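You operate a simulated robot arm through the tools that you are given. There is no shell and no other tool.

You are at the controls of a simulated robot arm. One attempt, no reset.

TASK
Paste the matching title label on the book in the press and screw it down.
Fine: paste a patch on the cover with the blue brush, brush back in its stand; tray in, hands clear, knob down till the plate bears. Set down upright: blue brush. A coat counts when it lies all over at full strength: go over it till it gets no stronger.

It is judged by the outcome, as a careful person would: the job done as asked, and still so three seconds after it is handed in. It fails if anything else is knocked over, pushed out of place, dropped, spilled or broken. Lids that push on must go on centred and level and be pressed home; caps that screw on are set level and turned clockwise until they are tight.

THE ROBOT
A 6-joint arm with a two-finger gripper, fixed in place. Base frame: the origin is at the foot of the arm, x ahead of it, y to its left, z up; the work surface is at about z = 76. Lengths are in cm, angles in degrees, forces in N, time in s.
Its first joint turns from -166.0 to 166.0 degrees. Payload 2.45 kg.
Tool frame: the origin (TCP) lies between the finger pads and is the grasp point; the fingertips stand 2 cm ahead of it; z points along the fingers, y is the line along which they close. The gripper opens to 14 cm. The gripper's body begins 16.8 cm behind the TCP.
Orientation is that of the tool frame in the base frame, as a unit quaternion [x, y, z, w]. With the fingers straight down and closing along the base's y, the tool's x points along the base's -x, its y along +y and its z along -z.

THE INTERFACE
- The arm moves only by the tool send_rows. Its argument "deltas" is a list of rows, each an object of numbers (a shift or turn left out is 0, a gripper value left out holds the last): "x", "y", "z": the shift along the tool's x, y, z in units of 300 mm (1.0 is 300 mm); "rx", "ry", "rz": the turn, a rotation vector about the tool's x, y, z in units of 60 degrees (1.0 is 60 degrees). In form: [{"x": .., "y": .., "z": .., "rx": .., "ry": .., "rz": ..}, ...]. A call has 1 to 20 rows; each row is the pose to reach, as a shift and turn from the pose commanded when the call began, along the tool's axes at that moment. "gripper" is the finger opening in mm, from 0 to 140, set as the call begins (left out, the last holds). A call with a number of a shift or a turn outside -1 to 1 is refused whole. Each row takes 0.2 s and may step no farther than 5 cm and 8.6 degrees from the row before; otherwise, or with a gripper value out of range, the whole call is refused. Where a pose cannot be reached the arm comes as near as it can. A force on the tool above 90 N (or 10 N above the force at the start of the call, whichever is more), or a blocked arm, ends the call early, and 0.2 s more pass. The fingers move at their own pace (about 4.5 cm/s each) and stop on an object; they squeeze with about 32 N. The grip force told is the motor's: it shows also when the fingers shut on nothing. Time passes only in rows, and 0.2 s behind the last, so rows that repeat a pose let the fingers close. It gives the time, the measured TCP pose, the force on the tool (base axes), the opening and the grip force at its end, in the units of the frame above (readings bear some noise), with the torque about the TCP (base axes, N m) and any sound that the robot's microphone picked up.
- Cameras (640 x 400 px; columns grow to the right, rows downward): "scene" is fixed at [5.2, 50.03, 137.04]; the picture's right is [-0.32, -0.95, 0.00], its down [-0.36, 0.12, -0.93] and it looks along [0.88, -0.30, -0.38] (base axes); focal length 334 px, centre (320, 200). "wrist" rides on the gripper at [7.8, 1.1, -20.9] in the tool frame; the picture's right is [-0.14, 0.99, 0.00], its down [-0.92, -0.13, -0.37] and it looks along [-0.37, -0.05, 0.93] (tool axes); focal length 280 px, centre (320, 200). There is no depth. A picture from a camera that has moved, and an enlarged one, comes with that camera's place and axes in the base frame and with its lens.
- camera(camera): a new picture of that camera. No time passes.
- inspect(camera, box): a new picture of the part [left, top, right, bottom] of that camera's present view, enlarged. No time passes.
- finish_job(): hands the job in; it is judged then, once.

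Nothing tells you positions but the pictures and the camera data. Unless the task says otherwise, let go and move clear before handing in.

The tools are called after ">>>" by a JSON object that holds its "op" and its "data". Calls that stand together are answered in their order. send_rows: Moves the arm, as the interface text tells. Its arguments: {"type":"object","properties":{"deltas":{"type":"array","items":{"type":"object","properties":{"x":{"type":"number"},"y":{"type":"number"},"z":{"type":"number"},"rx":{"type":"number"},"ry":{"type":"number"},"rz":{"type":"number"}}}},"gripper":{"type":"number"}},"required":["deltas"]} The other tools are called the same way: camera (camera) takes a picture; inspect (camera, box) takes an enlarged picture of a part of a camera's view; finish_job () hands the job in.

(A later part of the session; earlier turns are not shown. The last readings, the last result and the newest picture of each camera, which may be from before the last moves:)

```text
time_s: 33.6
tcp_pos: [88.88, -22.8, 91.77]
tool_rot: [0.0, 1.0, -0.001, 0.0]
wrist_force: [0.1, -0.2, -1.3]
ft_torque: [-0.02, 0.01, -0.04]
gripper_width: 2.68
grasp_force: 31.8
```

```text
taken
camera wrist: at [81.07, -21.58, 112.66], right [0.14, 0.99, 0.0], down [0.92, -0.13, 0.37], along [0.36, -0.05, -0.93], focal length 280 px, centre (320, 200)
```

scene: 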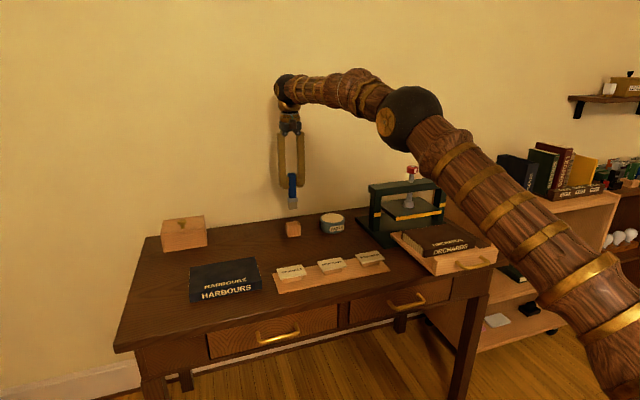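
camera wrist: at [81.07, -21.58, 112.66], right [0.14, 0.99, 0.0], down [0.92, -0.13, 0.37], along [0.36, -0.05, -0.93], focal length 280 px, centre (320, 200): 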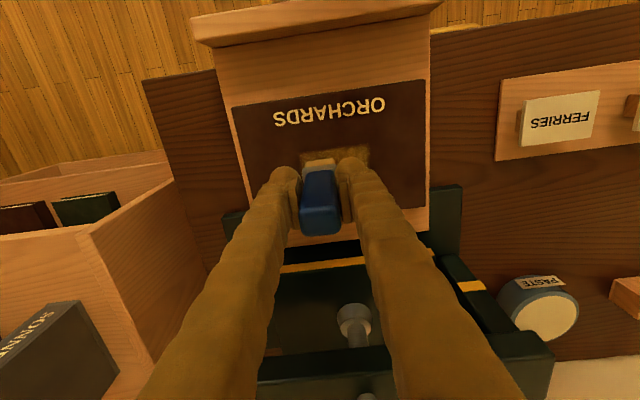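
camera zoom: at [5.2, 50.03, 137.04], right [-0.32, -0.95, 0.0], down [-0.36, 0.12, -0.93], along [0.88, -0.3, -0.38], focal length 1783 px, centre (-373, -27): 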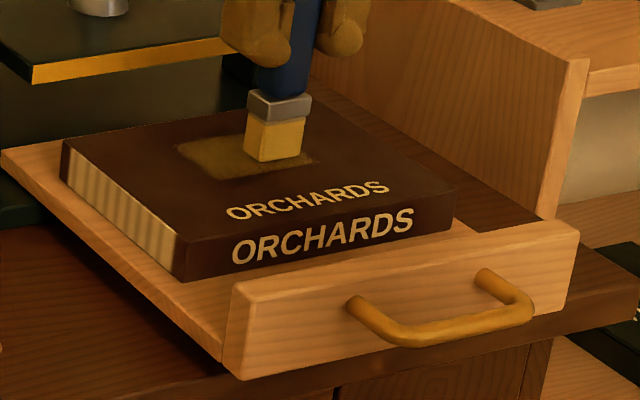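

A paste mark is laid and the book stayed put. I zoom in to see its extent.

>>> {"op": "inspect", "data": {"camera": "scene", "box": [415, 215, 471, 253]}}

>>> {"op": "inspect", "data": {"camera": "wrist", "box": [230, 70, 430, 220]}}

```text
10.53 times, centred on (443, 234) of scene
camera zoom: at [5.2, 50.03, 137.04], right [-0.32, -0.95, 0.0], down [-0.36, 0.12, -0.93], along [0.88, -0.3, -0.38], focal length 3518 px, centre (-975, -158)
```

zoom: 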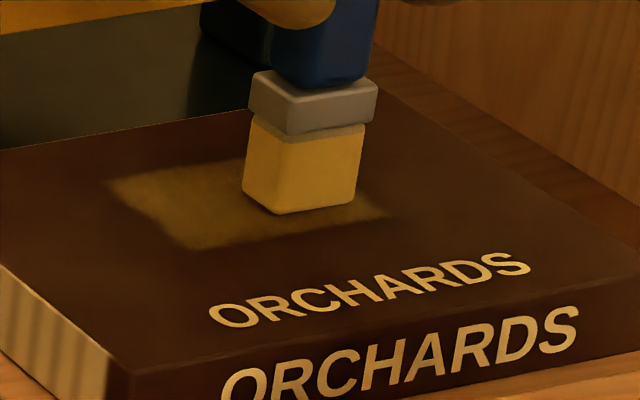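

```text
2.67 times, centred on (330, 145) of wrist
camera zoom: at [81.07, -21.58, 112.66], right [0.14, 0.99, 0.0], down [0.92, -0.13, 0.37], along [0.36, -0.05, -0.93], focal length 748 px, centre (293, 347)
```

zoom: 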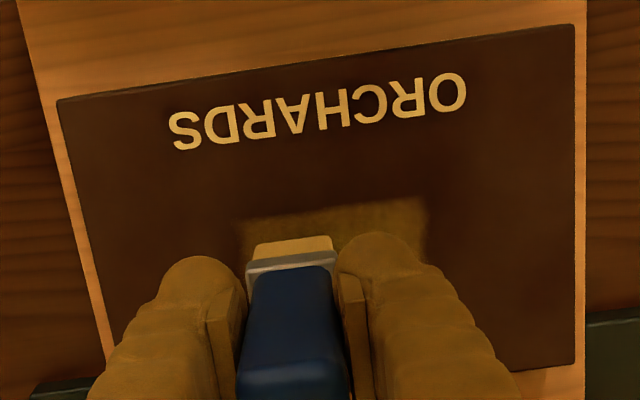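

The mark spans roughly 5 cm in x already, more than the brush's thickness, so I lift off and look at it properly before going on.

>>> {"op": "send_rows", "data": {"deltas": [{"y": 0.0, "z": -0.08}, {"y": 0.1, "z": -0.16}, {"y": 0.2, "z": -0.24}, {"y": 0.3, "z": -0.24}, {"y": 0.4, "z": -0.24}, {"y": 0.4, "z": -0.24}]}}

>>> {"op": "camera", "data": {"camera": "wrist"}}

>>> {"op": "inspect", "data": {"camera": "scene", "box": [400, 215, 480, 265]}}

```text
time_s: 35.0
tcp_pos: [88.81, -10.43, 98.8]
tool_rot: [0.0, 1.0, 0.0, 0.0]
wrist_force: [0.4, 0.0, -0.2]
ft_torque: [-0.01, 0.0, 0.0]
gripper_width: 2.63
grasp_force: 31.7
```

```text
taken
camera wrist: at [81.01, -9.29, 119.75], right [0.14, 0.99, 0.0], down [0.92, -0.13, 0.37], along [0.37, -0.05, -0.93], focal length 280 px, centre (320, 200)
```

wrist: 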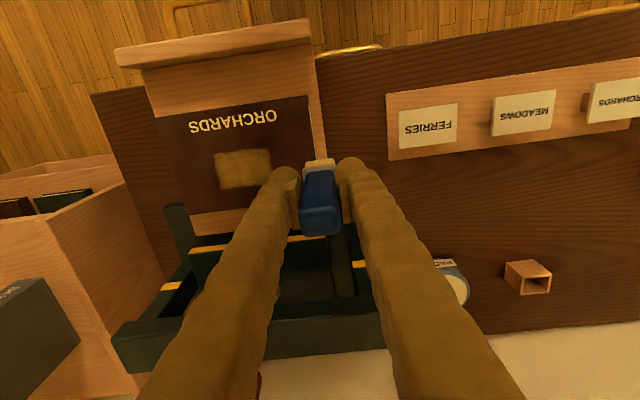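

```text
8.00 times, centred on (440, 240) of scene
camera zoom: at [5.2, 50.03, 137.04], right [-0.32, -0.95, 0.0], down [-0.36, 0.12, -0.93], along [0.88, -0.3, -0.38], focal length 2674 px, centre (-640, -120)
```

zoom: 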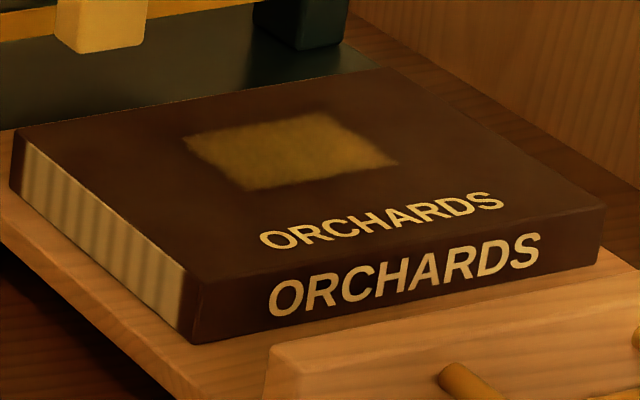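

>>> {"op": "inspect", "data": {"camera": "wrist", "box": [150, 90, 326, 220]}}

>>> {"op": "inspect", "data": {"camera": "wrist", "box": [205, 135, 285, 195]}}

```text
3.08 times, centred on (238, 155) of wrist
camera zoom: at [81.01, -9.29, 119.75], right [0.14, 0.99, 0.0], down [0.92, -0.13, 0.37], along [0.37, -0.05, -0.93], focal length 863 px, centre (572, 338)
```

zoom: 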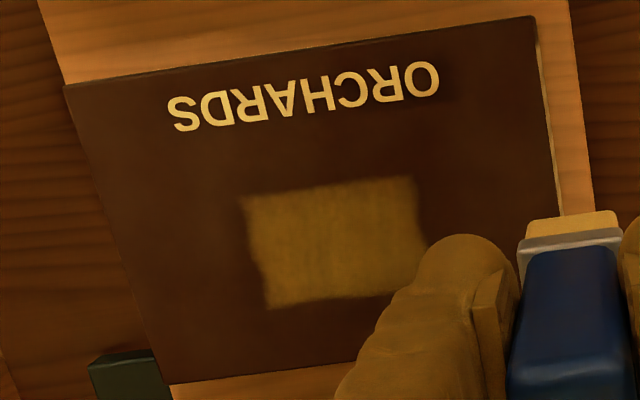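

```text
6.67 times, centred on (245, 165) of wrist
camera zoom: at [81.01, -9.29, 119.75], right [0.14, 0.99, 0.0], down [0.92, -0.13, 0.37], along [0.37, -0.05, -0.93], focal length 1869 px, centre (820, 433)
```

zoom: 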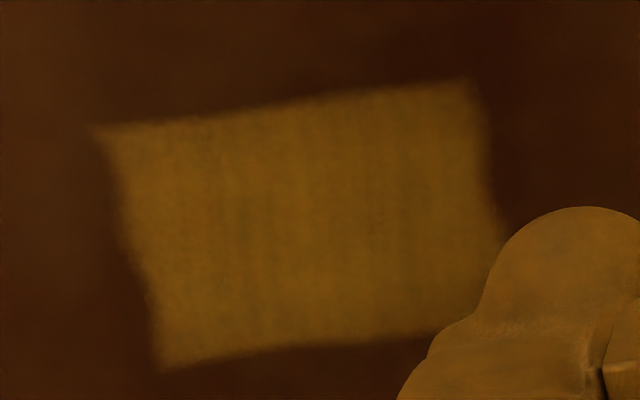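

The coat forms a rectangle about x 87.5–92.7, y −25.1 to −17.3 (label-sized), still at partial strength. I go back with the same contact height and make more passes, also with an x offset, to see how it builds.

>>> {"op": "send_rows", "data": {"deltas": [{"y": -0.15}, {"y": -0.3}, {"y": -0.441}, {"y": -0.441, "z": 0.12}, {"y": -0.441, "z": 0.22}, {"y": -0.441, "z": 0.2405}, {"y": -0.4, "z": 0.2405}, {"y": -0.356, "z": 0.2405}, {"y": -0.31, "z": 0.2405}, {"y": -0.271, "z": 0.2405}, {"x": -0.02, "y": -0.271, "z": 0.2405}, {"x": -0.04, "y": -0.271, "z": 0.2405}, {"x": -0.04, "y": -0.31, "z": 0.2405}, {"x": -0.04, "y": -0.356, "z": 0.2405}, {"x": -0.04, "y": -0.4, "z": 0.2405}, {"x": -0.04, "y": -0.441, "z": 0.2405}, {"x": 0.0, "y": -0.441, "z": 0.2405}]}}

>>> {"op": "inspect", "data": {"camera": "scene", "box": [400, 205, 480, 265]}}

```text
time_s: 38.6
tcp_pos: [88.95, -23.87, 91.93]
tool_rot: [0.0, 1.0, -0.001, 0.0]
wrist_force: [0.2, -0.1, -1.1]
ft_torque: [0.02, 0.01, 0.02]
gripper_width: 2.64
grasp_force: 32.1
```

```text
6.67 times, centred on (440, 235) of scene
camera zoom: at [5.2, 50.03, 137.04], right [-0.32, -0.95, 0.0], down [-0.36, 0.12, -0.93], along [0.88, -0.3, -0.38], focal length 2228 px, centre (-480, -33)
```

zoom: 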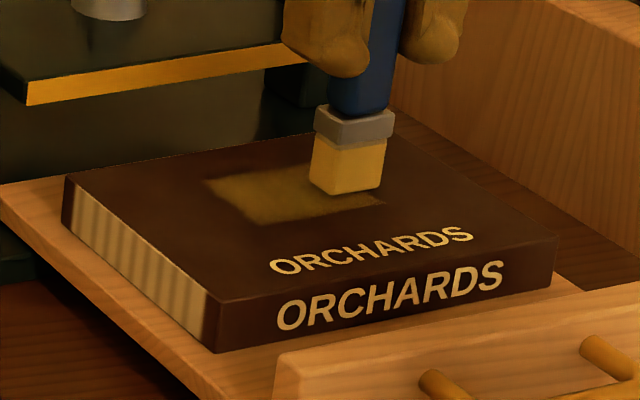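

>>> {"op": "send_rows", "data": {"deltas": [{"x": 0.02, "z": 0.002}, {"x": 0.04, "z": 0.002}, {"x": 0.04, "y": 0.04, "z": 0.002}, {"x": 0.04, "y": 0.085, "z": 0.002}, {"x": 0.04, "y": 0.13, "z": 0.002}, {"x": 0.04, "y": 0.17, "z": 0.002}, {"x": 0.02, "y": 0.17, "z": 0.002}, {"x": 0.02, "y": 0.085, "z": 0.002}, {"x": 0.02, "y": 0.0, "z": 0.002}, {"x": 0.02, "y": 0.0, "z": 0.002}]}}

>>> {"op": "send_rows", "data": {"deltas": [{"y": 0.0, "z": -0.08}, {"y": 0.1, "z": -0.16}, {"y": 0.2, "z": -0.24}, {"y": 0.3, "z": -0.24}, {"y": 0.42, "z": -0.24}, {"y": 0.52, "z": -0.24}, {"y": 0.52, "z": -0.24}]}}

>>> {"op": "camera", "data": {"camera": "wrist"}}

>>> {"op": "inspect", "data": {"camera": "scene", "box": [400, 215, 480, 265]}}

```text
time_s: 40.8
tcp_pos: [88.21, -23.72, 91.94]
tool_rot: [0.001, 1.0, 0.001, 0.0]
wrist_force: [-0.3, 0.4, -0.2]
ft_torque: [0.0, 0.04, 0.01]
gripper_width: 2.65
grasp_force: 31.8
```

```text
time_s: 42.4
tcp_pos: [88.36, -8.04, 98.96]
tool_rot: [-0.001, 1.0, 0.0, 0.0]
wrist_force: [-0.3, -0.6, -1.6]
ft_torque: [-0.02, 0.0, 0.0]
gripper_width: 2.67
grasp_force: 31.8
```

```text
taken
camera wrist: at [80.52, -7.03, 119.93], right [0.14, 0.99, 0.0], down [0.92, -0.13, 0.37], along [0.37, -0.05, -0.93], focal length 280 px, centre (320, 200)
```

wrist: 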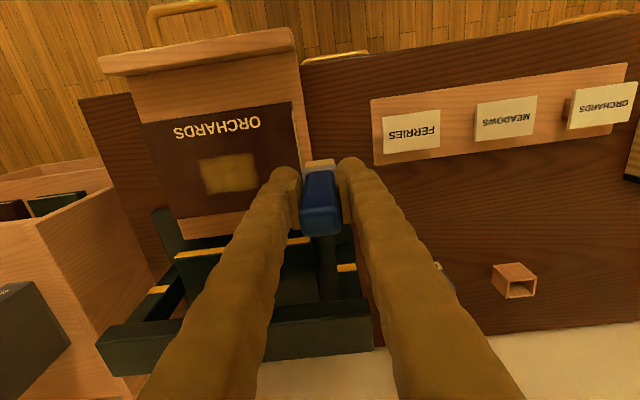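

```text
8.00 times, centred on (440, 240) of scene
camera zoom: at [5.2, 50.03, 137.04], right [-0.32, -0.95, 0.0], down [-0.36, 0.12, -0.93], along [0.88, -0.3, -0.38], focal length 2674 px, centre (-640, -120)
```

zoom: 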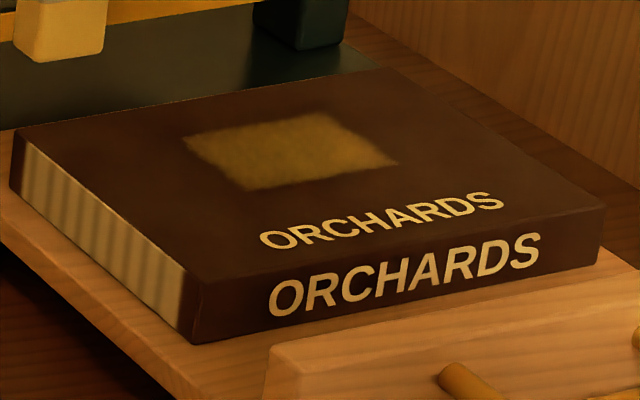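

The patch kept exactly its outline and shade; since those passes read no force, I want a pass with definite contact to see whether it gets stronger.

>>> {"op": "send_rows", "data": {"deltas": [{"y": -0.15}, {"y": -0.3}, {"y": -0.434}, {"x": -0.02, "y": -0.434, "z": 0.12}, {"x": -0.02, "y": -0.434, "z": 0.22}, {"x": -0.02, "y": -0.434, "z": 0.236}, {"x": -0.02, "y": -0.434, "z": 0.239}, {"x": -0.02, "y": -0.434, "z": 0.242}, {"x": -0.02, "y": -0.434, "z": 0.244}, {"x": -0.02, "y": -0.434, "z": 0.244}]}}

>>> {"op": "inspect", "data": {"camera": "scene", "box": [420, 205, 484, 253]}}

```text
time_s: 44.6
tcp_pos: [88.95, -21.25, 91.81]
tool_rot: [0.0, 1.0, 0.0, 0.0]
wrist_force: [0.7, 2.5, 5.4]
ft_torque: [0.04, 0.02, 0.0]
gripper_width: 2.66
grasp_force: 31.9
```

```text
8.33 times, centred on (452, 229) of scene
camera zoom: at [5.2, 50.03, 137.04], right [-0.32, -0.95, 0.0], down [-0.36, 0.12, -0.93], along [0.88, -0.3, -0.38], focal length 2785 px, centre (-780, -42)
```

zoom: 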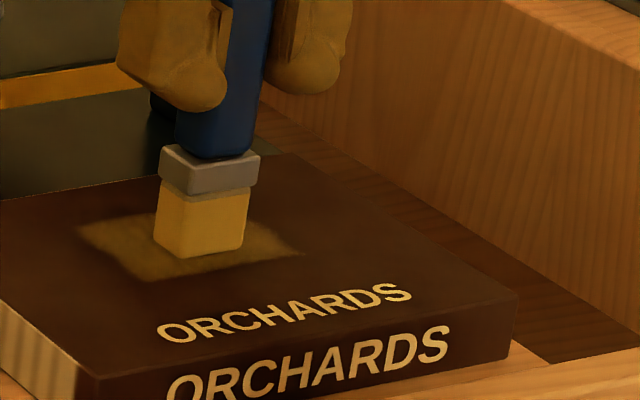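

Light contact (5 N) now. I stroke back and forth at this height.

>>> {"op": "send_rows", "data": {"deltas": [{"y": 0.03, "z": 0.0005}, {"y": 0.06, "z": 0.0005}, {"y": 0.085, "z": 0.0005}, {"y": 0.05, "z": 0.0005}, {"y": 0.0, "z": 0.0005}, {"y": -0.05, "z": 0.0005}, {"y": -0.085, "z": 0.0005}, {"y": -0.05, "z": 0.0005}, {"y": 0.0, "z": 0.0005}, {"y": 0.0, "z": 0.0005}]}}

>>> {"op": "inspect", "data": {"camera": "scene", "box": [420, 205, 484, 253]}}

```text
time_s: 46.8
tcp_pos: [88.92, -21.16, 91.66]
tool_rot: [0.0, 1.0, 0.001, 0.0]
wrist_force: [1.6, 0.2, 6.0]
ft_torque: [0.07, -0.15, -0.02]
gripper_width: 2.67
grasp_force: 31.7
```

```text
8.33 times, centred on (452, 229) of scene
camera zoom: at [5.2, 50.03, 137.04], right [-0.32, -0.95, 0.0], down [-0.36, 0.12, -0.93], along [0.88, -0.3, -0.38], focal length 2785 px, centre (-780, -42)
```

zoom: 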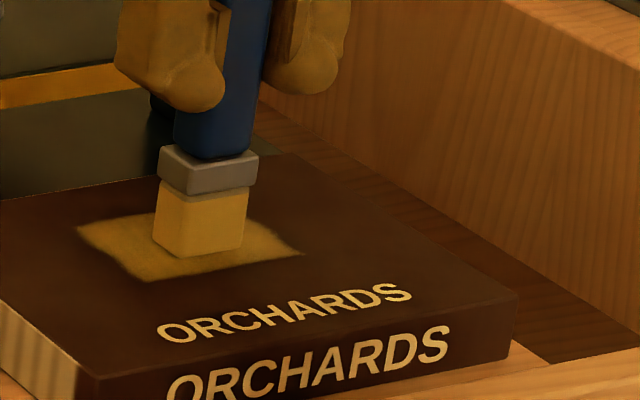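

The coat is clearly stronger with contact. I continue passes with contact, covering offsets in x as well.

>>> {"op": "send_rows", "data": {"deltas": [{"x": -0.03}, {"x": -0.04, "y": 0.04}, {"x": -0.04, "y": 0.085}, {"x": -0.04, "y": 0.04}, {"x": -0.04, "y": 0.0}, {"x": -0.04, "y": -0.04}, {"x": -0.04, "y": -0.085}, {"x": 0.0, "y": -0.085}, {"x": 0.03, "y": -0.085}, {"x": 0.03, "y": -0.04}, {"x": 0.03, "y": 0.0}, {"x": 0.03, "y": 0.04}, {"x": 0.03, "y": 0.085}, {"x": 0.0, "y": 0.085}, {"x": 0.0, "y": 0.04}, {"x": 0.0, "y": 0.0}, {"x": 0.0, "y": -0.04}, {"x": 0.0, "y": -0.085}, {"x": 0.0, "y": -0.04}, {}]}}

>>> {"op": "inspect", "data": {"camera": "scene", "box": [420, 205, 484, 253]}}

```text
time_s: 51.0
tcp_pos: [89.12, -21.25, 91.66]
tool_rot: [0.0, 1.0, 0.0, -0.001]
wrist_force: [0.7, 0.9, 1.5]
ft_torque: [0.06, -0.06, 0.0]
gripper_width: 2.68
grasp_force: 32.3
```

```text
8.33 times, centred on (452, 229) of scene
camera zoom: at [5.2, 50.03, 137.04], right [-0.32, -0.95, 0.0], down [-0.36, 0.12, -0.93], along [0.88, -0.3, -0.38], focal length 2785 px, centre (-780, -42)
```

zoom: 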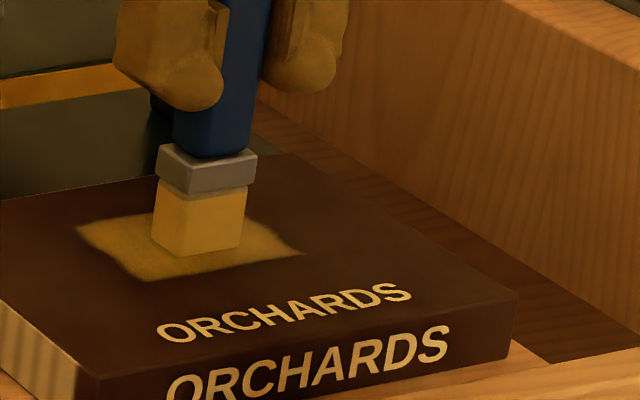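

The shade seems to level off, but the force fell to ~1.5 N, so I press slightly more and make another full set of passes, then compare.

>>> {"op": "send_rows", "data": {"deltas": [{"z": 0.0015}, {"x": -0.03, "z": 0.002}, {"x": -0.04, "y": 0.04, "z": 0.002}, {"x": -0.04, "y": 0.085, "z": 0.002}, {"x": -0.04, "y": 0.04, "z": 0.002}, {"x": -0.04, "y": 0.0, "z": 0.002}, {"x": -0.04, "y": -0.04, "z": 0.002}, {"x": -0.04, "y": -0.085, "z": 0.002}, {"x": 0.0, "y": -0.085, "z": 0.002}, {"x": 0.0, "y": -0.04, "z": 0.002}, {"x": 0.0, "y": 0.0, "z": 0.002}, {"x": 0.0, "y": 0.04, "z": 0.002}, {"x": 0.0, "y": 0.085, "z": 0.002}, {"x": 0.03, "y": 0.085, "z": 0.002}, {"x": 0.03, "y": 0.04, "z": 0.002}, {"x": 0.03, "y": 0.0, "z": 0.002}, {"x": 0.03, "y": -0.04, "z": 0.002}, {"x": 0.03, "y": -0.085, "z": 0.002}, {"x": 0.0, "y": -0.085, "z": 0.002}, {"x": 0.0, "y": -0.085, "z": 0.002}]}}

>>> {"op": "inspect", "data": {"camera": "scene", "box": [420, 205, 484, 253]}}

```text
time_s: 55.2
tcp_pos: [88.88, -23.84, 91.63]
tool_rot: [0.0, 1.0, 0.0, 0.0]
wrist_force: [-0.4, 0.2, -1.0]
ft_torque: [-0.01, 0.01, -0.01]
gripper_width: 2.65
grasp_force: 31.6
```

```text
8.33 times, centred on (452, 229) of scene
camera zoom: at [5.2, 50.03, 137.04], right [-0.32, -0.95, 0.0], down [-0.36, 0.12, -0.93], along [0.88, -0.3, -0.38], focal length 2785 px, centre (-780, -42)
```

zoom: 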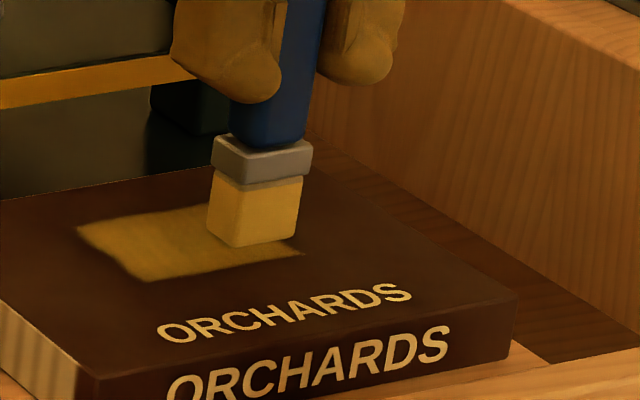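

Stronger still and even. I press down a touch more and repeat.

>>> {"op": "send_rows", "data": {"deltas": [{"z": 0.0015}, {"y": 0.04, "z": 0.002}, {"y": 0.085, "z": 0.0025}, {"y": 0.13, "z": 0.0025}, {"y": 0.17, "z": 0.0025}, {"x": -0.04, "y": 0.17, "z": 0.0025}, {"x": -0.04, "y": 0.13, "z": 0.0025}, {"x": -0.04, "y": 0.085, "z": 0.0025}, {"x": -0.04, "y": 0.04, "z": 0.0025}, {"x": -0.04, "y": 0.0, "z": 0.0025}, {"x": 0.0, "y": 0.0, "z": 0.0025}, {"x": 0.03, "y": 0.0, "z": 0.0025}, {"x": 0.03, "y": 0.04, "z": 0.0025}, {"x": 0.03, "y": 0.085, "z": 0.0025}, {"x": 0.03, "y": 0.13, "z": 0.0025}, {"x": 0.03, "y": 0.17, "z": 0.0025}, {"x": 0.0, "y": 0.17, "z": 0.0025}, {"x": 0.0, "y": 0.085, "z": 0.0025}, {"x": 0.0, "y": 0.0, "z": 0.0025}, {"x": 0.0, "y": 0.0, "z": 0.0025}]}}

>>> {"op": "inspect", "data": {"camera": "scene", "box": [420, 205, 484, 253]}}

```text
time_s: 59.4
tcp_pos: [88.84, -23.75, 91.42]
tool_rot: [0.0, 1.0, -0.001, -0.001]
wrist_force: [-0.5, 1.7, 4.0]
ft_torque: [0.13, 0.09, -0.02]
gripper_width: 2.66
grasp_force: 32.3
```

```text
8.33 times, centred on (452, 229) of scene
camera zoom: at [5.2, 50.03, 137.04], right [-0.32, -0.95, 0.0], down [-0.36, 0.12, -0.93], along [0.88, -0.3, -0.38], focal length 2785 px, centre (-780, -42)
```

zoom: 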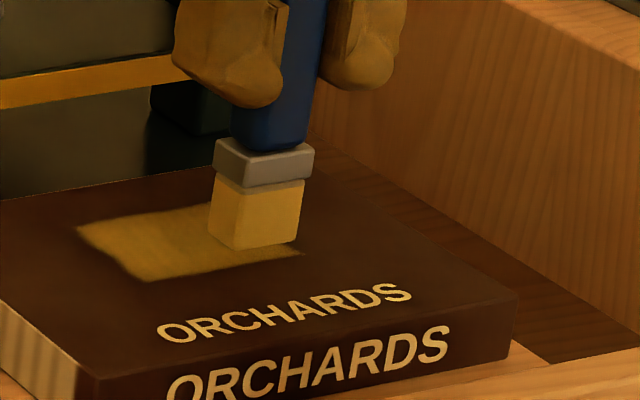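

I can't see a difference any more; I zoom to judge the strength and the bristles' load.

>>> {"op": "inspect", "data": {"camera": "scene", "box": [425, 218, 457, 242]}}

>>> {"op": "send_rows", "data": {"deltas": [{"y": 0.04, "z": 0.001}, {"y": 0.085, "z": 0.001}, {"y": 0.13, "z": 0.001}, {"y": 0.17, "z": 0.001}, {"y": 0.13, "z": 0.001}, {"y": 0.085, "z": 0.001}, {"y": 0.04, "z": 0.001}, {"y": 0.0, "z": 0.001}, {"y": 0.04, "z": 0.0015}, {"y": 0.085, "z": 0.0015}, {"y": 0.13, "z": 0.0015}, {"y": 0.17, "z": 0.0015}, {"y": 0.13, "z": 0.002}, {"y": 0.085, "z": 0.002}, {"y": 0.04, "z": 0.002}, {"y": 0.0, "z": 0.002}, {"y": 0.0, "z": 0.002}]}}

>>> {"op": "inspect", "data": {"camera": "scene", "box": [425, 218, 457, 242]}}

```text
16.00 times, centred on (441, 230) of scene
camera zoom: at [5.2, 50.03, 137.04], right [-0.32, -0.95, 0.0], down [-0.36, 0.12, -0.93], along [0.88, -0.3, -0.38], focal length 5348 px, centre (-1616, -280)
```

zoom: 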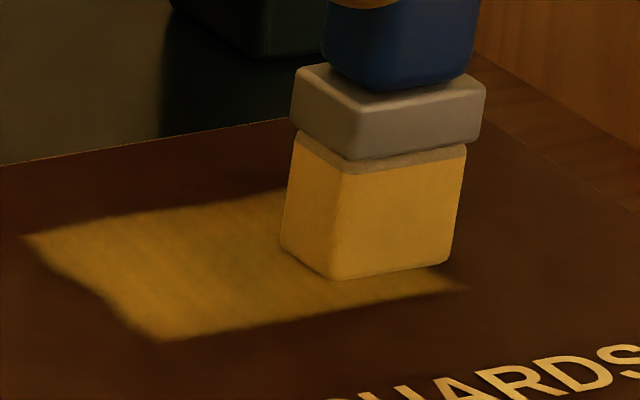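

```text
time_s: 63.0
tcp_pos: [88.87, -23.63, 91.5]
tool_rot: [0.0, 1.0, 0.0, -0.001]
wrist_force: [-0.4, 1.4, 3.3]
ft_torque: [0.15, 0.07, 0.02]
gripper_width: 2.65
grasp_force: 31.8
```

```text
16.00 times, centred on (441, 230) of scene
camera zoom: at [5.2, 50.03, 137.04], right [-0.32, -0.95, 0.0], down [-0.36, 0.12, -0.93], along [0.88, -0.3, -0.38], focal length 5348 px, centre (-1616, -280)
```

zoom: 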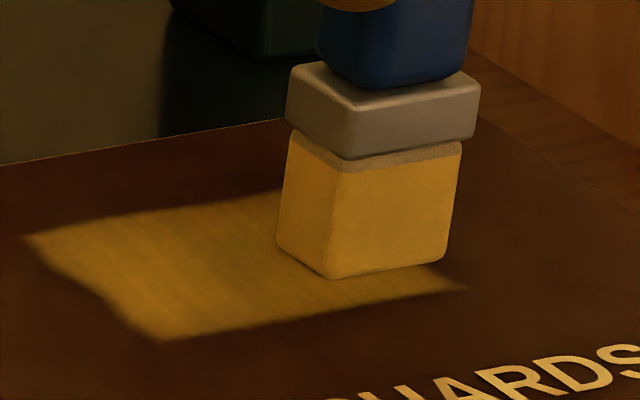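

It is still getting slightly stronger, so I keep going with passes across the whole patch.

>>> {"op": "send_rows", "data": {"deltas": [{"y": 0.06, "z": 0.0005}, {"y": 0.12, "z": 0.0005}, {"y": 0.17, "z": 0.0005}, {"x": -0.03, "y": 0.17, "z": 0.0005}, {"x": -0.03, "y": 0.12, "z": 0.001}, {"x": -0.03, "y": 0.06, "z": 0.001}, {"x": -0.03, "y": 0.0, "z": 0.001}, {"x": 0.0, "y": 0.0, "z": 0.001}, {"x": 0.03, "y": 0.0, "z": 0.001}, {"x": 0.03, "y": 0.06, "z": 0.001}, {"x": 0.03, "y": 0.12, "z": 0.001}, {"x": 0.03, "y": 0.17, "z": 0.001}, {"x": 0.0, "y": 0.17, "z": 0.001}, {"x": 0.0, "y": 0.12, "z": 0.001}, {"x": 0.0, "y": 0.06, "z": 0.001}, {"x": 0.0, "y": 0.0, "z": 0.001}, {"x": 0.0, "y": 0.06, "z": 0.0015}, {"x": 0.0, "y": 0.12, "z": 0.0015}, {"x": 0.0, "y": 0.17, "z": 0.0015}, {"x": 0.0, "y": 0.17, "z": 0.0015}]}}

>>> {"op": "send_rows", "data": {"deltas": [{"y": -0.06, "z": 0.0005}, {"y": -0.12, "z": 0.0005}, {"y": -0.17, "z": 0.0005}, {"y": -0.12, "z": 0.0005}, {"y": -0.06, "z": 0.0005}, {"y": 0.0, "z": 0.0005}, {"y": -0.06, "z": 0.001}, {"y": -0.12, "z": 0.001}, {"y": -0.17, "z": 0.001}, {"y": -0.12, "z": 0.001}, {"y": -0.06, "z": 0.001}, {"y": 0.0, "z": 0.001}, {"y": -0.06, "z": 0.0015}, {"y": -0.12, "z": 0.0015}, {"y": -0.17, "z": 0.0015}, {"y": -0.17, "z": 0.0015}]}}

>>> {"op": "inspect", "data": {"camera": "scene", "box": [425, 218, 457, 242]}}

```text
time_s: 67.2
tcp_pos: [89.1, -18.51, 91.58]
tool_rot: [-0.001, 1.0, 0.0, 0.0]
wrist_force: [0.4, -0.7, -1.2]
ft_torque: [0.0, 0.03, -0.02]
gripper_width: 2.66
grasp_force: 31.6
```

```text
time_s: 70.6
tcp_pos: [88.8, -23.72, 91.57]
tool_rot: [0.0, 1.0, 0.0, -0.001]
wrist_force: [-0.8, 0.6, -0.8]
ft_torque: [0.01, 0.01, 0.0]
gripper_width: 2.66
grasp_force: 32.1
```

```text
16.00 times, centred on (441, 230) of scene
camera zoom: at [5.2, 50.03, 137.04], right [-0.32, -0.95, 0.0], down [-0.36, 0.12, -0.93], along [0.88, -0.3, -0.38], focal length 5348 px, centre (-1616, -280)
```

zoom: 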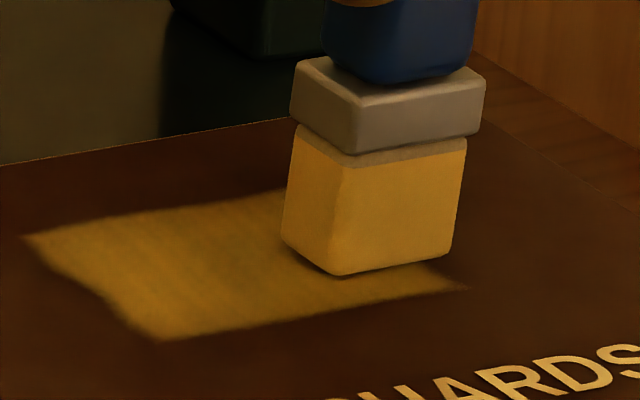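

Contact was lost in those passes. I press a little more until the force shows, then stroke.

>>> {"op": "send_rows", "data": {"deltas": [{"z": 0.002}, {"z": 0.004}, {"z": 0.006}, {"z": 0.006}]}}

```text
time_s: 71.6
tcp_pos: [88.89, -23.85, 91.43]
tool_rot: [-0.001, 1.0, -0.001, 0.001]
wrist_force: [-1.1, 2.1, 13.3]
ft_torque: [0.14, 0.07, -0.06]
gripper_width: 2.67
grasp_force: 32.4
```

>>> {"op": "send_rows", "data": {"deltas": [{"y": 0.05}, {"y": 0.1}, {"y": 0.15}, {"y": 0.175}]}}

>>> {"op": "send_rows", "data": {"deltas": [{"y": -0.05, "z": 0.0005}, {"y": -0.1, "z": 0.0005}, {"y": -0.15, "z": 0.0005}, {"y": -0.175, "z": 0.0005}]}}

>>> {"op": "inspect", "data": {"camera": "scene", "box": [425, 218, 457, 242]}}

```text
time_s: 72.6
tcp_pos: [88.84, -18.49, 91.44]
tool_rot: [-0.001, 1.0, 0.0, 0.0]
wrist_force: [-0.1, -3.1, 13.1]
ft_torque: [-0.09, -0.05, -0.03]
gripper_width: 2.67
grasp_force: 31.9
```

```text
time_s: 73.6
tcp_pos: [88.81, -23.71, 91.33]
tool_rot: [0.0, 1.0, 0.0, -0.002]
wrist_force: [-0.4, 1.2, 2.0]
ft_torque: [0.07, 0.06, 0.0]
gripper_width: 2.65
grasp_force: 32.7
```

```text
16.00 times, centred on (441, 230) of scene
camera zoom: at [5.2, 50.03, 137.04], right [-0.32, -0.95, 0.0], down [-0.36, 0.12, -0.93], along [0.88, -0.3, -0.38], focal length 5348 px, centre (-1616, -280)
```

zoom: 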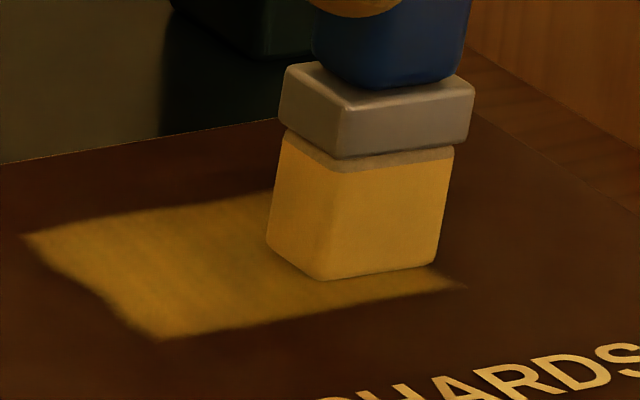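

>>> {"op": "send_rows", "data": {"deltas": [{"x": -0.03, "z": 0.001}, {"x": -0.04, "y": 0.05, "z": 0.0015}, {"x": -0.04, "y": 0.1, "z": 0.0015}, {"x": -0.04, "y": 0.15, "z": 0.0015}, {"x": -0.04, "y": 0.175, "z": 0.0015}, {"x": 0.0, "y": 0.175, "z": 0.0015}, {"x": 0.03, "y": 0.175, "z": 0.0015}, {"x": 0.03, "y": 0.13, "z": 0.002}, {"x": 0.03, "y": 0.08, "z": 0.002}, {"x": 0.03, "y": 0.04, "z": 0.002}, {"x": 0.03, "y": 0.0, "z": 0.002}, {"x": 0.0, "y": 0.0, "z": 0.002}, {"x": 0.0, "y": 0.05, "z": 0.0025}, {"x": 0.0, "y": 0.1, "z": 0.0025}, {"x": 0.0, "y": 0.15, "z": 0.0025}, {"x": 0.0, "y": 0.1, "z": 0.003}, {"x": 0.0, "y": 0.05, "z": 0.003}, {"x": 0.0, "y": 0.0, "z": 0.003}, {"x": 0.0, "y": 0.0, "z": 0.003}]}}

>>> {"op": "inspect", "data": {"camera": "scene", "box": [425, 218, 457, 242]}}

```text
time_s: 77.6
tcp_pos: [88.85, -23.68, 91.08]
tool_rot: [0.0, 1.0, 0.0, 0.0]
wrist_force: [-0.6, 3.3, 9.3]
ft_torque: [0.07, 0.03, 0.0]
gripper_width: 2.64
grasp_force: 31.4
```

```text
16.00 times, centred on (441, 230) of scene
camera zoom: at [5.2, 50.03, 137.04], right [-0.32, -0.95, 0.0], down [-0.36, 0.12, -0.93], along [0.88, -0.3, -0.38], focal length 5348 px, centre (-1616, -280)
```

zoom: 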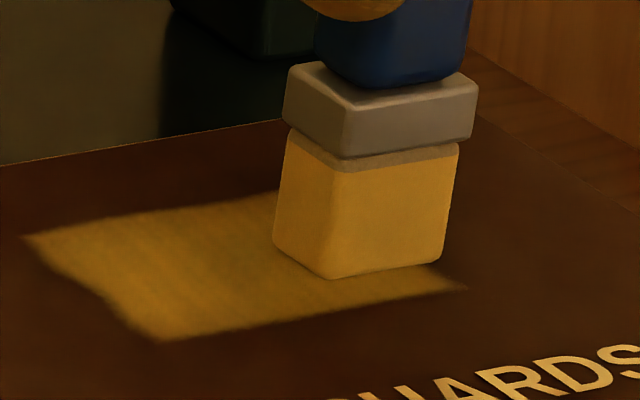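

I lift off to get an unobstructed reference picture of the patch.

>>> {"op": "send_rows", "data": {"deltas": [{"z": -0.08}, {"y": 0.1, "z": -0.16}, {"y": 0.2, "z": -0.24}, {"y": 0.35, "z": -0.24}, {"y": 0.5, "z": -0.24}, {"y": 0.62, "z": -0.24}, {"y": 0.62, "z": -0.24}]}}

>>> {"op": "inspect", "data": {"camera": "scene", "box": [415, 213, 463, 249]}}

>>> {"op": "camera", "data": {"camera": "wrist"}}

>>> {"op": "inspect", "data": {"camera": "scene", "box": [360, 150, 440, 220]}}

```text
time_s: 79.2
tcp_pos: [88.97, -5.29, 98.45]
tool_rot: [0.0, 1.0, 0.0, 0.0]
wrist_force: [-0.4, 0.8, -1.2]
ft_torque: [0.03, 0.02, 0.02]
gripper_width: 2.66
grasp_force: 32.4
```

```text
11.11 times, centred on (439, 231) of scene
camera zoom: at [5.2, 50.03, 137.04], right [-0.32, -0.95, 0.0], down [-0.36, 0.12, -0.93], along [0.88, -0.3, -0.38], focal length 3714 px, centre (-1002, -144)
```

zoom: 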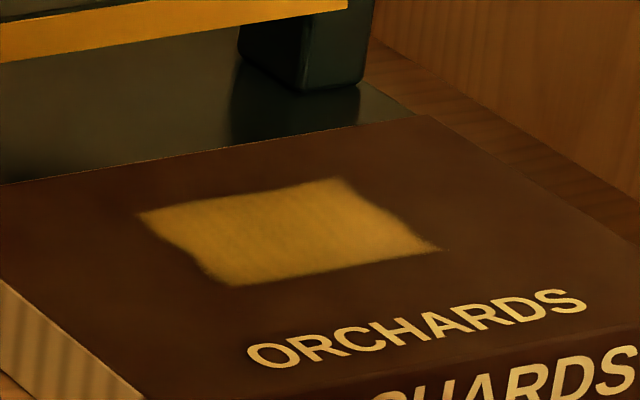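

```text
taken
camera wrist: at [81.2, -4.23, 119.33], right [0.14, 0.99, 0.0], down [0.92, -0.13, 0.37], along [0.37, -0.05, -0.93], focal length 280 px, centre (320, 200)
```

wrist: 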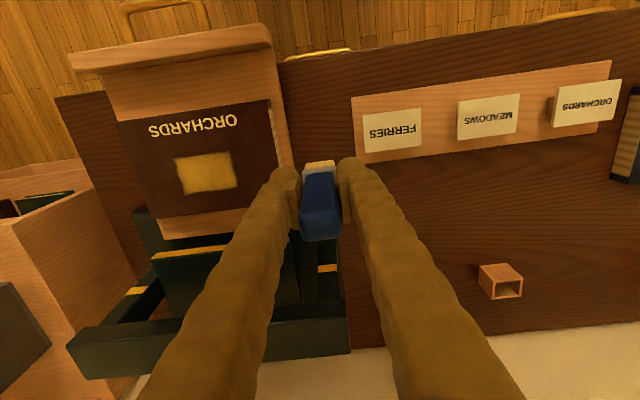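

```text
5.71 times, centred on (400, 185) of scene
camera zoom: at [5.2, 50.03, 137.04], right [-0.32, -0.95, 0.0], down [-0.36, 0.12, -0.93], along [0.88, -0.3, -0.38], focal length 1910 px, centre (-137, 286)
```

zoom: 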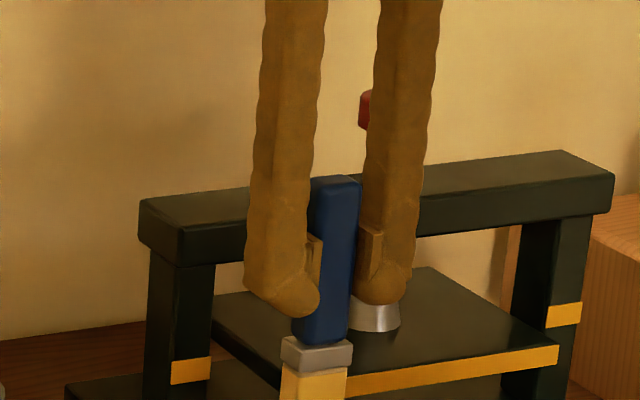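

The patch is now uniform and much stronger. I make another firm round over it and compare with this reference view.

>>> {"op": "send_rows", "data": {"deltas": [{"y": -0.15}, {"y": -0.3}, {"y": -0.45}, {"y": -0.62}, {"y": -0.62, "z": 0.12}, {"y": -0.62, "z": 0.22}, {"y": -0.62, "z": 0.24}, {"y": -0.57, "z": 0.2405}, {"y": -0.52, "z": 0.2405}, {"y": -0.47, "z": 0.2405}, {"y": -0.445, "z": 0.2405}, {"y": -0.49, "z": 0.241}, {"y": -0.54, "z": 0.241}, {"y": -0.59, "z": 0.241}, {"y": -0.62, "z": 0.241}, {"x": -0.03, "y": -0.62, "z": 0.2415}, {"x": -0.03, "y": -0.56, "z": 0.2415}, {"x": -0.03, "y": -0.5, "z": 0.2415}, {"x": -0.03, "y": -0.445, "z": 0.2415}, {"x": -0.03, "y": -0.445, "z": 0.2415}]}}

>>> {"op": "send_rows", "data": {"deltas": [{"x": 0.03, "z": 0.001}, {"x": 0.06, "z": 0.001}, {"x": 0.06, "y": -0.05, "z": 0.001}, {"x": 0.06, "y": -0.1, "z": 0.001}, {"x": 0.06, "y": -0.15, "z": 0.001}, {"x": 0.06, "y": -0.175, "z": 0.001}, {"x": 0.03, "y": -0.175, "z": 0.001}, {"x": 0.03, "y": -0.12, "z": 0.0015}, {"x": 0.03, "y": -0.06, "z": 0.0015}, {"x": 0.03, "y": 0.0, "z": 0.0015}, {"x": 0.03, "y": -0.06, "z": 0.002}, {"x": 0.03, "y": -0.12, "z": 0.002}, {"x": 0.03, "y": -0.175, "z": 0.002}, {"x": 0.03, "y": -0.175, "z": 0.002}]}}

>>> {"op": "send_rows", "data": {"deltas": [{"z": -0.08}, {"y": 0.1, "z": -0.16}, {"y": 0.2, "z": -0.24}, {"y": 0.35, "z": -0.24}, {"y": 0.5, "z": -0.24}, {"y": 0.62, "z": -0.24}, {"y": 0.62, "z": -0.24}]}}

>>> {"op": "inspect", "data": {"camera": "scene", "box": [415, 213, 463, 249]}}

>>> {"op": "camera", "data": {"camera": "wrist"}}

```text
refused: row 4 steps farther than a row can; nothing moved
```

```text
time_s: 82.2
tcp_pos: [87.94, -10.51, 98.27]
tool_rot: [0.0, 1.0, 0.0, 0.0]
wrist_force: [-0.4, -0.2, -1.0]
ft_torque: [0.0, -0.01, 0.01]
gripper_width: 2.63
grasp_force: 32.0
```

```text
time_s: 83.8
tcp_pos: [88.13, 8.29, 105.45]
tool_rot: [-0.001, 1.0, 0.0, 0.0]
wrist_force: [-0.1, 0.2, -0.5]
ft_torque: [-0.01, 0.02, 0.0]
gripper_width: 2.65
grasp_force: 32.4
```

```text
11.11 times, centred on (439, 231) of scene
camera zoom: at [5.2, 50.03, 137.04], right [-0.32, -0.95, 0.0], down [-0.36, 0.12, -0.93], along [0.88, -0.3, -0.38], focal length 3714 px, centre (-1002, -144)
```

zoom: 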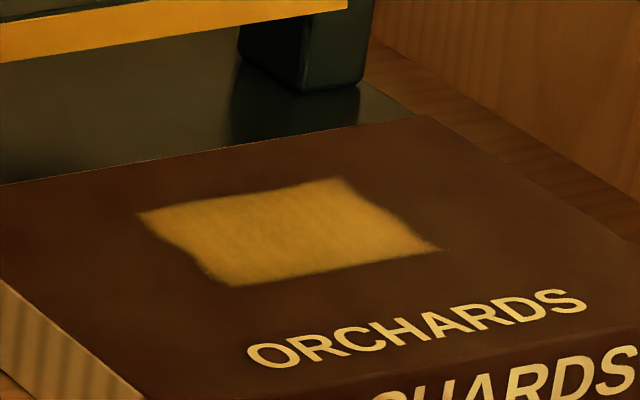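

```text
taken
camera wrist: at [80.34, 9.45, 126.45], right [0.14, 0.99, 0.0], down [0.92, -0.13, 0.37], along [0.36, -0.05, -0.93], focal length 280 px, centre (320, 200)
```

wrist: 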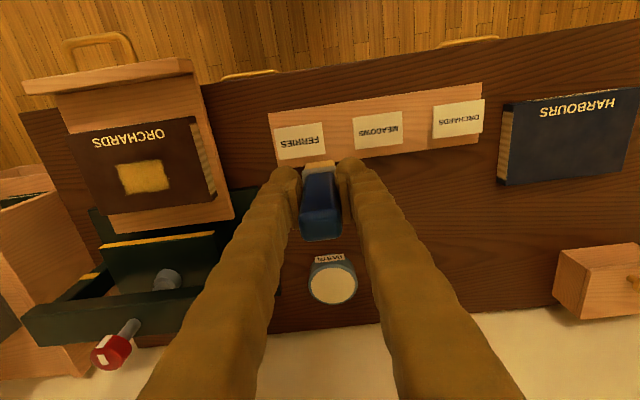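

A call was refused and the next ones ran harmlessly in the air; I'll send moves singly now. Being near the pot, I reload the brush: move over the pot first.

>>> {"op": "send_rows", "data": {"deltas": [{"x": -0.12}, {"x": -0.26, "y": -0.02}, {"x": -0.4, "y": -0.045}, {"x": -0.54, "y": -0.045, "z": 0.05}, {"x": -0.68, "y": -0.045, "z": 0.1}, {"x": -0.82, "y": -0.045, "z": 0.15}, {"x": -0.957, "y": -0.045, "z": 0.2}, {"x": -0.957, "y": -0.045, "z": 0.22}, {"x": -0.957, "y": -0.045, "z": 0.22}]}}

>>> {"op": "inspect", "data": {"camera": "scene", "box": [290, 150, 380, 240]}}

>>> {"op": "camera", "data": {"camera": "wrist"}}

```text
time_s: 85.8
tcp_pos: [116.36, 6.85, 98.82]
tool_rot: [0.001, 1.0, -0.001, 0.0]
wrist_force: [-0.5, 0.0, -1.0]
ft_torque: [-0.01, 0.01, 0.01]
gripper_width: 2.67
grasp_force: 32.0
```

```text
4.44 times, centred on (335, 195) of scene
camera zoom: at [5.2, 50.03, 137.04], right [-0.32, -0.95, 0.0], down [-0.36, 0.12, -0.93], along [0.88, -0.3, -0.38], focal length 1486 px, centre (253, 222)
```

zoom: 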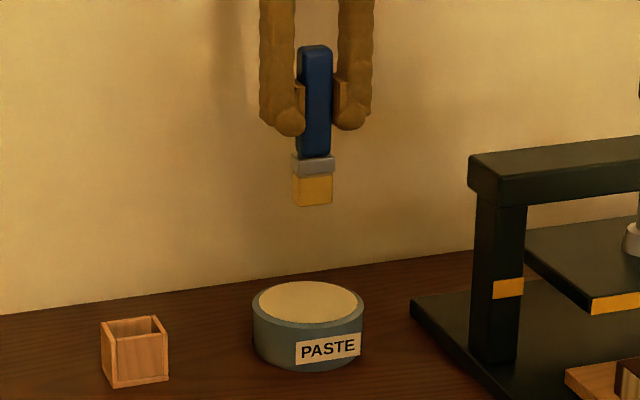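

```text
taken
camera wrist: at [108.63, 7.91, 119.84], right [0.14, 0.99, 0.0], down [0.92, -0.13, 0.37], along [0.36, -0.05, -0.93], focal length 280 px, centre (320, 200)
```

wrist: 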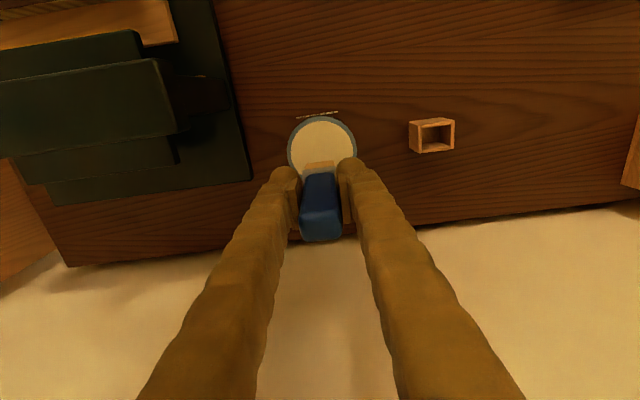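

Aligned over the pot. I lower to just above the paste, then touch gently.

>>> {"op": "send_rows", "data": {"deltas": [{"z": 0.1}, {"z": 0.2}, {"z": 0.27}, {"z": 0.29}, {"z": 0.295}, {"z": 0.3}, {"z": 0.303}, {"z": 0.303}]}}

>>> {"op": "inspect", "data": {"camera": "scene", "box": [300, 170, 370, 240]}}

```text
time_s: 87.6
tcp_pos: [116.78, 6.85, 89.88]
tool_rot: [0.0, 1.0, 0.0, 0.0]
wrist_force: [0.1, -0.4, -0.5]
ft_torque: [-0.01, 0.01, 0.03]
gripper_width: 2.67
grasp_force: 31.8
```

```text
5.71 times, centred on (335, 205) of scene
camera zoom: at [5.2, 50.03, 137.04], right [-0.32, -0.95, 0.0], down [-0.36, 0.12, -0.93], along [0.88, -0.3, -0.38], focal length 1910 px, centre (234, 171)
```

zoom: 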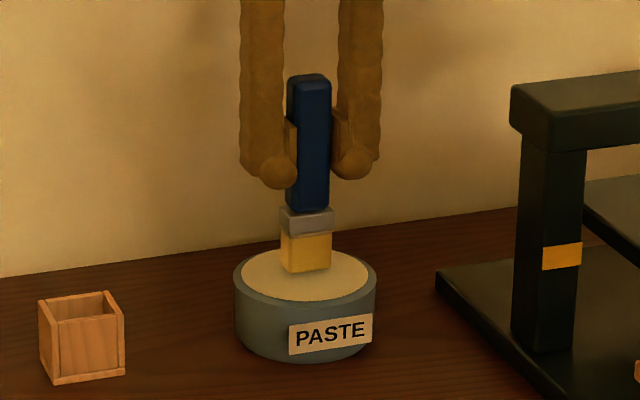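

>>> {"op": "send_rows", "data": {"deltas": [{"z": 0.005}, {"z": 0.009}, {"z": 0.013}, {"z": 0.016}, {"z": 0.019}, {"z": 0.019}]}}

>>> {"op": "inspect", "data": {"camera": "scene", "box": [300, 170, 370, 240]}}

```text
time_s: 89.0
tcp_pos: [116.72, 6.86, 89.36]
tool_rot: [0.0, 1.0, -0.001, 0.001]
wrist_force: [-3.5, -1.7, 16.1]
ft_torque: [-0.12, 0.31, -0.06]
gripper_width: 2.66
grasp_force: 32.0
```

```text
5.71 times, centred on (335, 205) of scene
camera zoom: at [5.2, 50.03, 137.04], right [-0.32, -0.95, 0.0], down [-0.36, 0.12, -0.93], along [0.88, -0.3, -0.38], focal length 1910 px, centre (234, 171)
```

zoom: 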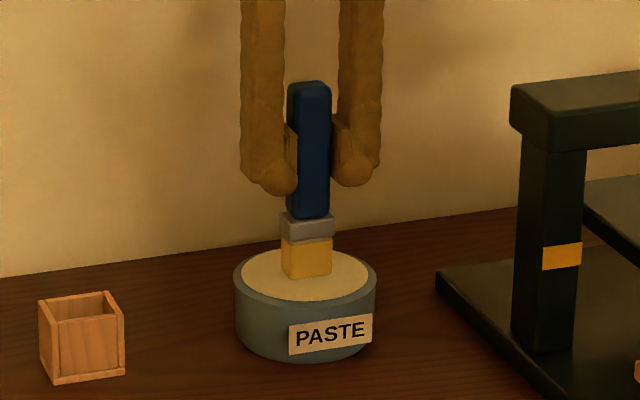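

The brush is reloaded. I raise it and travel back round to the cover.

>>> {"op": "send_rows", "data": {"deltas": [{"z": -0.03}, {"z": -0.1}, {"z": -0.19}, {"z": -0.28}, {"x": 0.12, "z": -0.28}, {"x": 0.26, "z": -0.28}, {"x": 0.4, "z": -0.28}, {"x": 0.54, "z": -0.28}, {"x": 0.68, "z": -0.28}, {"x": 0.82, "z": -0.28}, {"x": 0.93, "z": -0.28}, {"x": 0.93, "y": -0.1, "z": -0.28}, {"x": 0.93, "y": -0.22, "z": -0.28}, {"x": 0.93, "y": -0.36, "z": -0.28}, {"x": 0.93, "y": -0.5, "z": -0.28}, {"x": 0.93, "y": -0.64, "z": -0.28}, {"x": 0.93, "y": -0.78, "z": -0.28}, {"x": 0.93, "y": -0.85, "z": -0.28}, {"x": 0.93, "y": -0.85, "z": -0.28}]}}

```text
time_s: 93.0
tcp_pos: [89.08, -18.63, 97.7]
tool_rot: [0.0, 1.0, 0.0, 0.0]
wrist_force: [-0.7, -0.2, -0.8]
ft_torque: [0.01, 0.01, 0.0]
gripper_width: 2.66
grasp_force: 32.6
```

>>> {"op": "send_rows", "data": {"deltas": [{"z": 0.1}, {"z": 0.19}, {"z": 0.21}, {"z": 0.217}, {"z": 0.221}, {"z": 0.225}, {"z": 0.228}, {"z": 0.228}]}}

>>> {"op": "inspect", "data": {"camera": "scene", "box": [415, 205, 479, 253]}}

```text
time_s: 94.8
tcp_pos: [88.87, -18.63, 90.94]
tool_rot: [0.0, 1.0, 0.0, 0.0]
wrist_force: [2.0, 2.5, 23.6]
ft_torque: [0.02, -0.2, 0.02]
gripper_width: 2.67
grasp_force: 31.9
```

```text
8.33 times, centred on (447, 229) of scene
camera zoom: at [5.2, 50.03, 137.04], right [-0.32, -0.95, 0.0], down [-0.36, 0.12, -0.93], along [0.88, -0.3, -0.38], focal length 2785 px, centre (-738, -42)
```

zoom: 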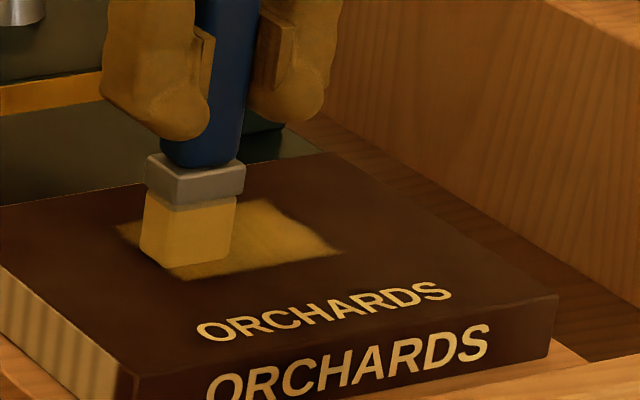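

Firm contact. I ease slightly and stroke across the patch, all lanes.

>>> {"op": "send_rows", "data": {"deltas": [{"y": -0.04}, {"y": -0.09}, {"y": -0.135}, {"y": -0.175}, {"x": -0.03, "y": -0.175}, {"x": -0.03, "y": -0.13}, {"x": -0.03, "y": -0.085}, {"x": -0.03, "y": -0.04}, {"x": -0.03, "y": 0.0}, {"x": 0.0, "y": 0.0, "z": 0.0005}, {"x": 0.03, "y": 0.0, "z": 0.0005}, {"x": 0.03, "y": -0.04, "z": 0.0005}, {"x": 0.03, "y": -0.09, "z": 0.0005}, {"x": 0.03, "y": -0.135, "z": 0.0005}, {"x": 0.03, "y": -0.175, "z": 0.0005}, {"x": 0.0, "y": -0.175, "z": 0.001}, {"x": 0.0, "y": -0.12, "z": 0.001}, {"x": 0.0, "y": -0.06, "z": 0.001}, {"x": 0.0, "y": 0.0, "z": 0.001}, {"x": 0.0, "y": 0.0, "z": 0.001}]}}

>>> {"op": "inspect", "data": {"camera": "scene", "box": [415, 205, 479, 253]}}

```text
time_s: 99.0
tcp_pos: [88.73, -18.54, 90.85]
tool_rot: [0.0, 1.0, 0.001, 0.0]
wrist_force: [0.3, -0.6, -0.9]
ft_torque: [0.01, 0.01, 0.01]
gripper_width: 2.63
grasp_force: 31.6
```

```text
8.33 times, centred on (447, 229) of scene
camera zoom: at [5.2, 50.03, 137.04], right [-0.32, -0.95, 0.0], down [-0.36, 0.12, -0.93], along [0.88, -0.3, -0.38], focal length 2785 px, centre (-738, -42)
```

zoom: 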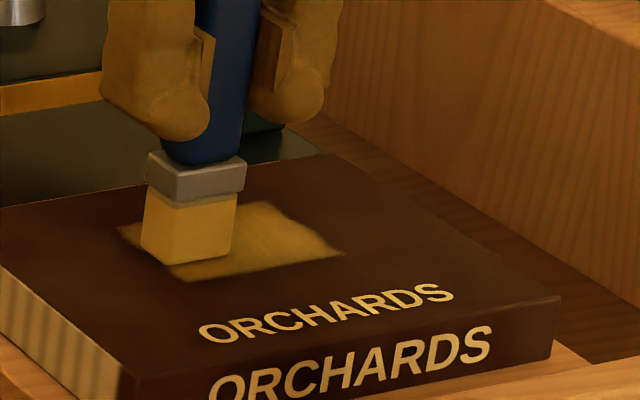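

The patch looks about the same now; the book shifted perhaps a millimetre, so I keep pressure light. I lift off to compare with the reference view.

>>> {"op": "send_rows", "data": {"deltas": [{"z": -0.08}, {"y": 0.1, "z": -0.16}, {"y": 0.2, "z": -0.24}, {"y": 0.32, "z": -0.24}, {"y": 0.44, "z": -0.24}, {"y": 0.44, "z": -0.24}]}}

>>> {"op": "inspect", "data": {"camera": "scene", "box": [415, 213, 463, 249]}}

>>> {"op": "camera", "data": {"camera": "wrist"}}

```text
time_s: 100.4
tcp_pos: [89.14, -5.53, 98.0]
tool_rot: [0.0, 1.0, 0.0, 0.0]
wrist_force: [0.1, 0.5, -0.2]
ft_torque: [-0.04, 0.01, 0.02]
gripper_width: 2.66
grasp_force: 32.3
```

```text
11.11 times, centred on (439, 231) of scene
camera zoom: at [5.2, 50.03, 137.04], right [-0.32, -0.95, 0.0], down [-0.36, 0.12, -0.93], along [0.88, -0.3, -0.38], focal length 3714 px, centre (-1002, -144)
```

zoom: 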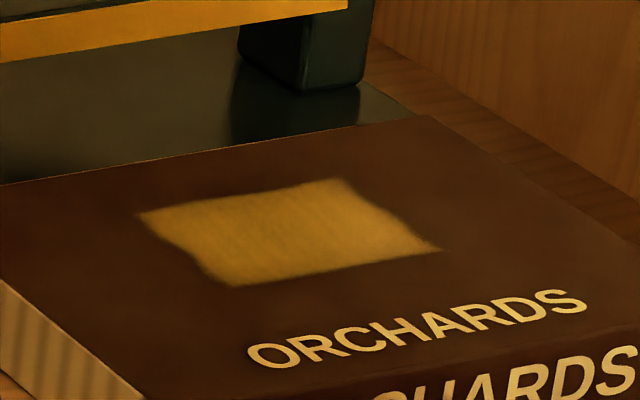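

```text
taken
camera wrist: at [81.26, -4.45, 118.92], right [0.14, 0.99, 0.0], down [0.92, -0.13, 0.37], along [0.37, -0.05, -0.93], focal length 280 px, centre (320, 200)
```

wrist: 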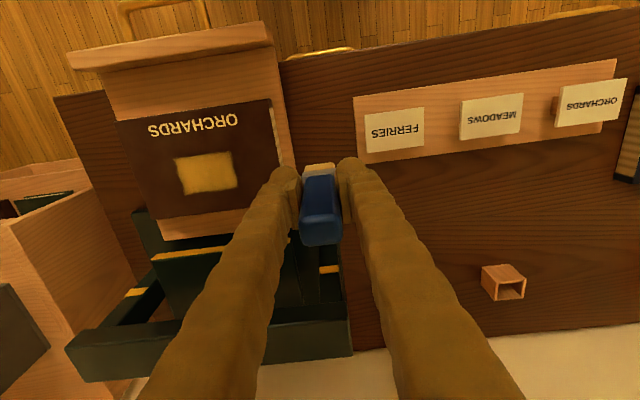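

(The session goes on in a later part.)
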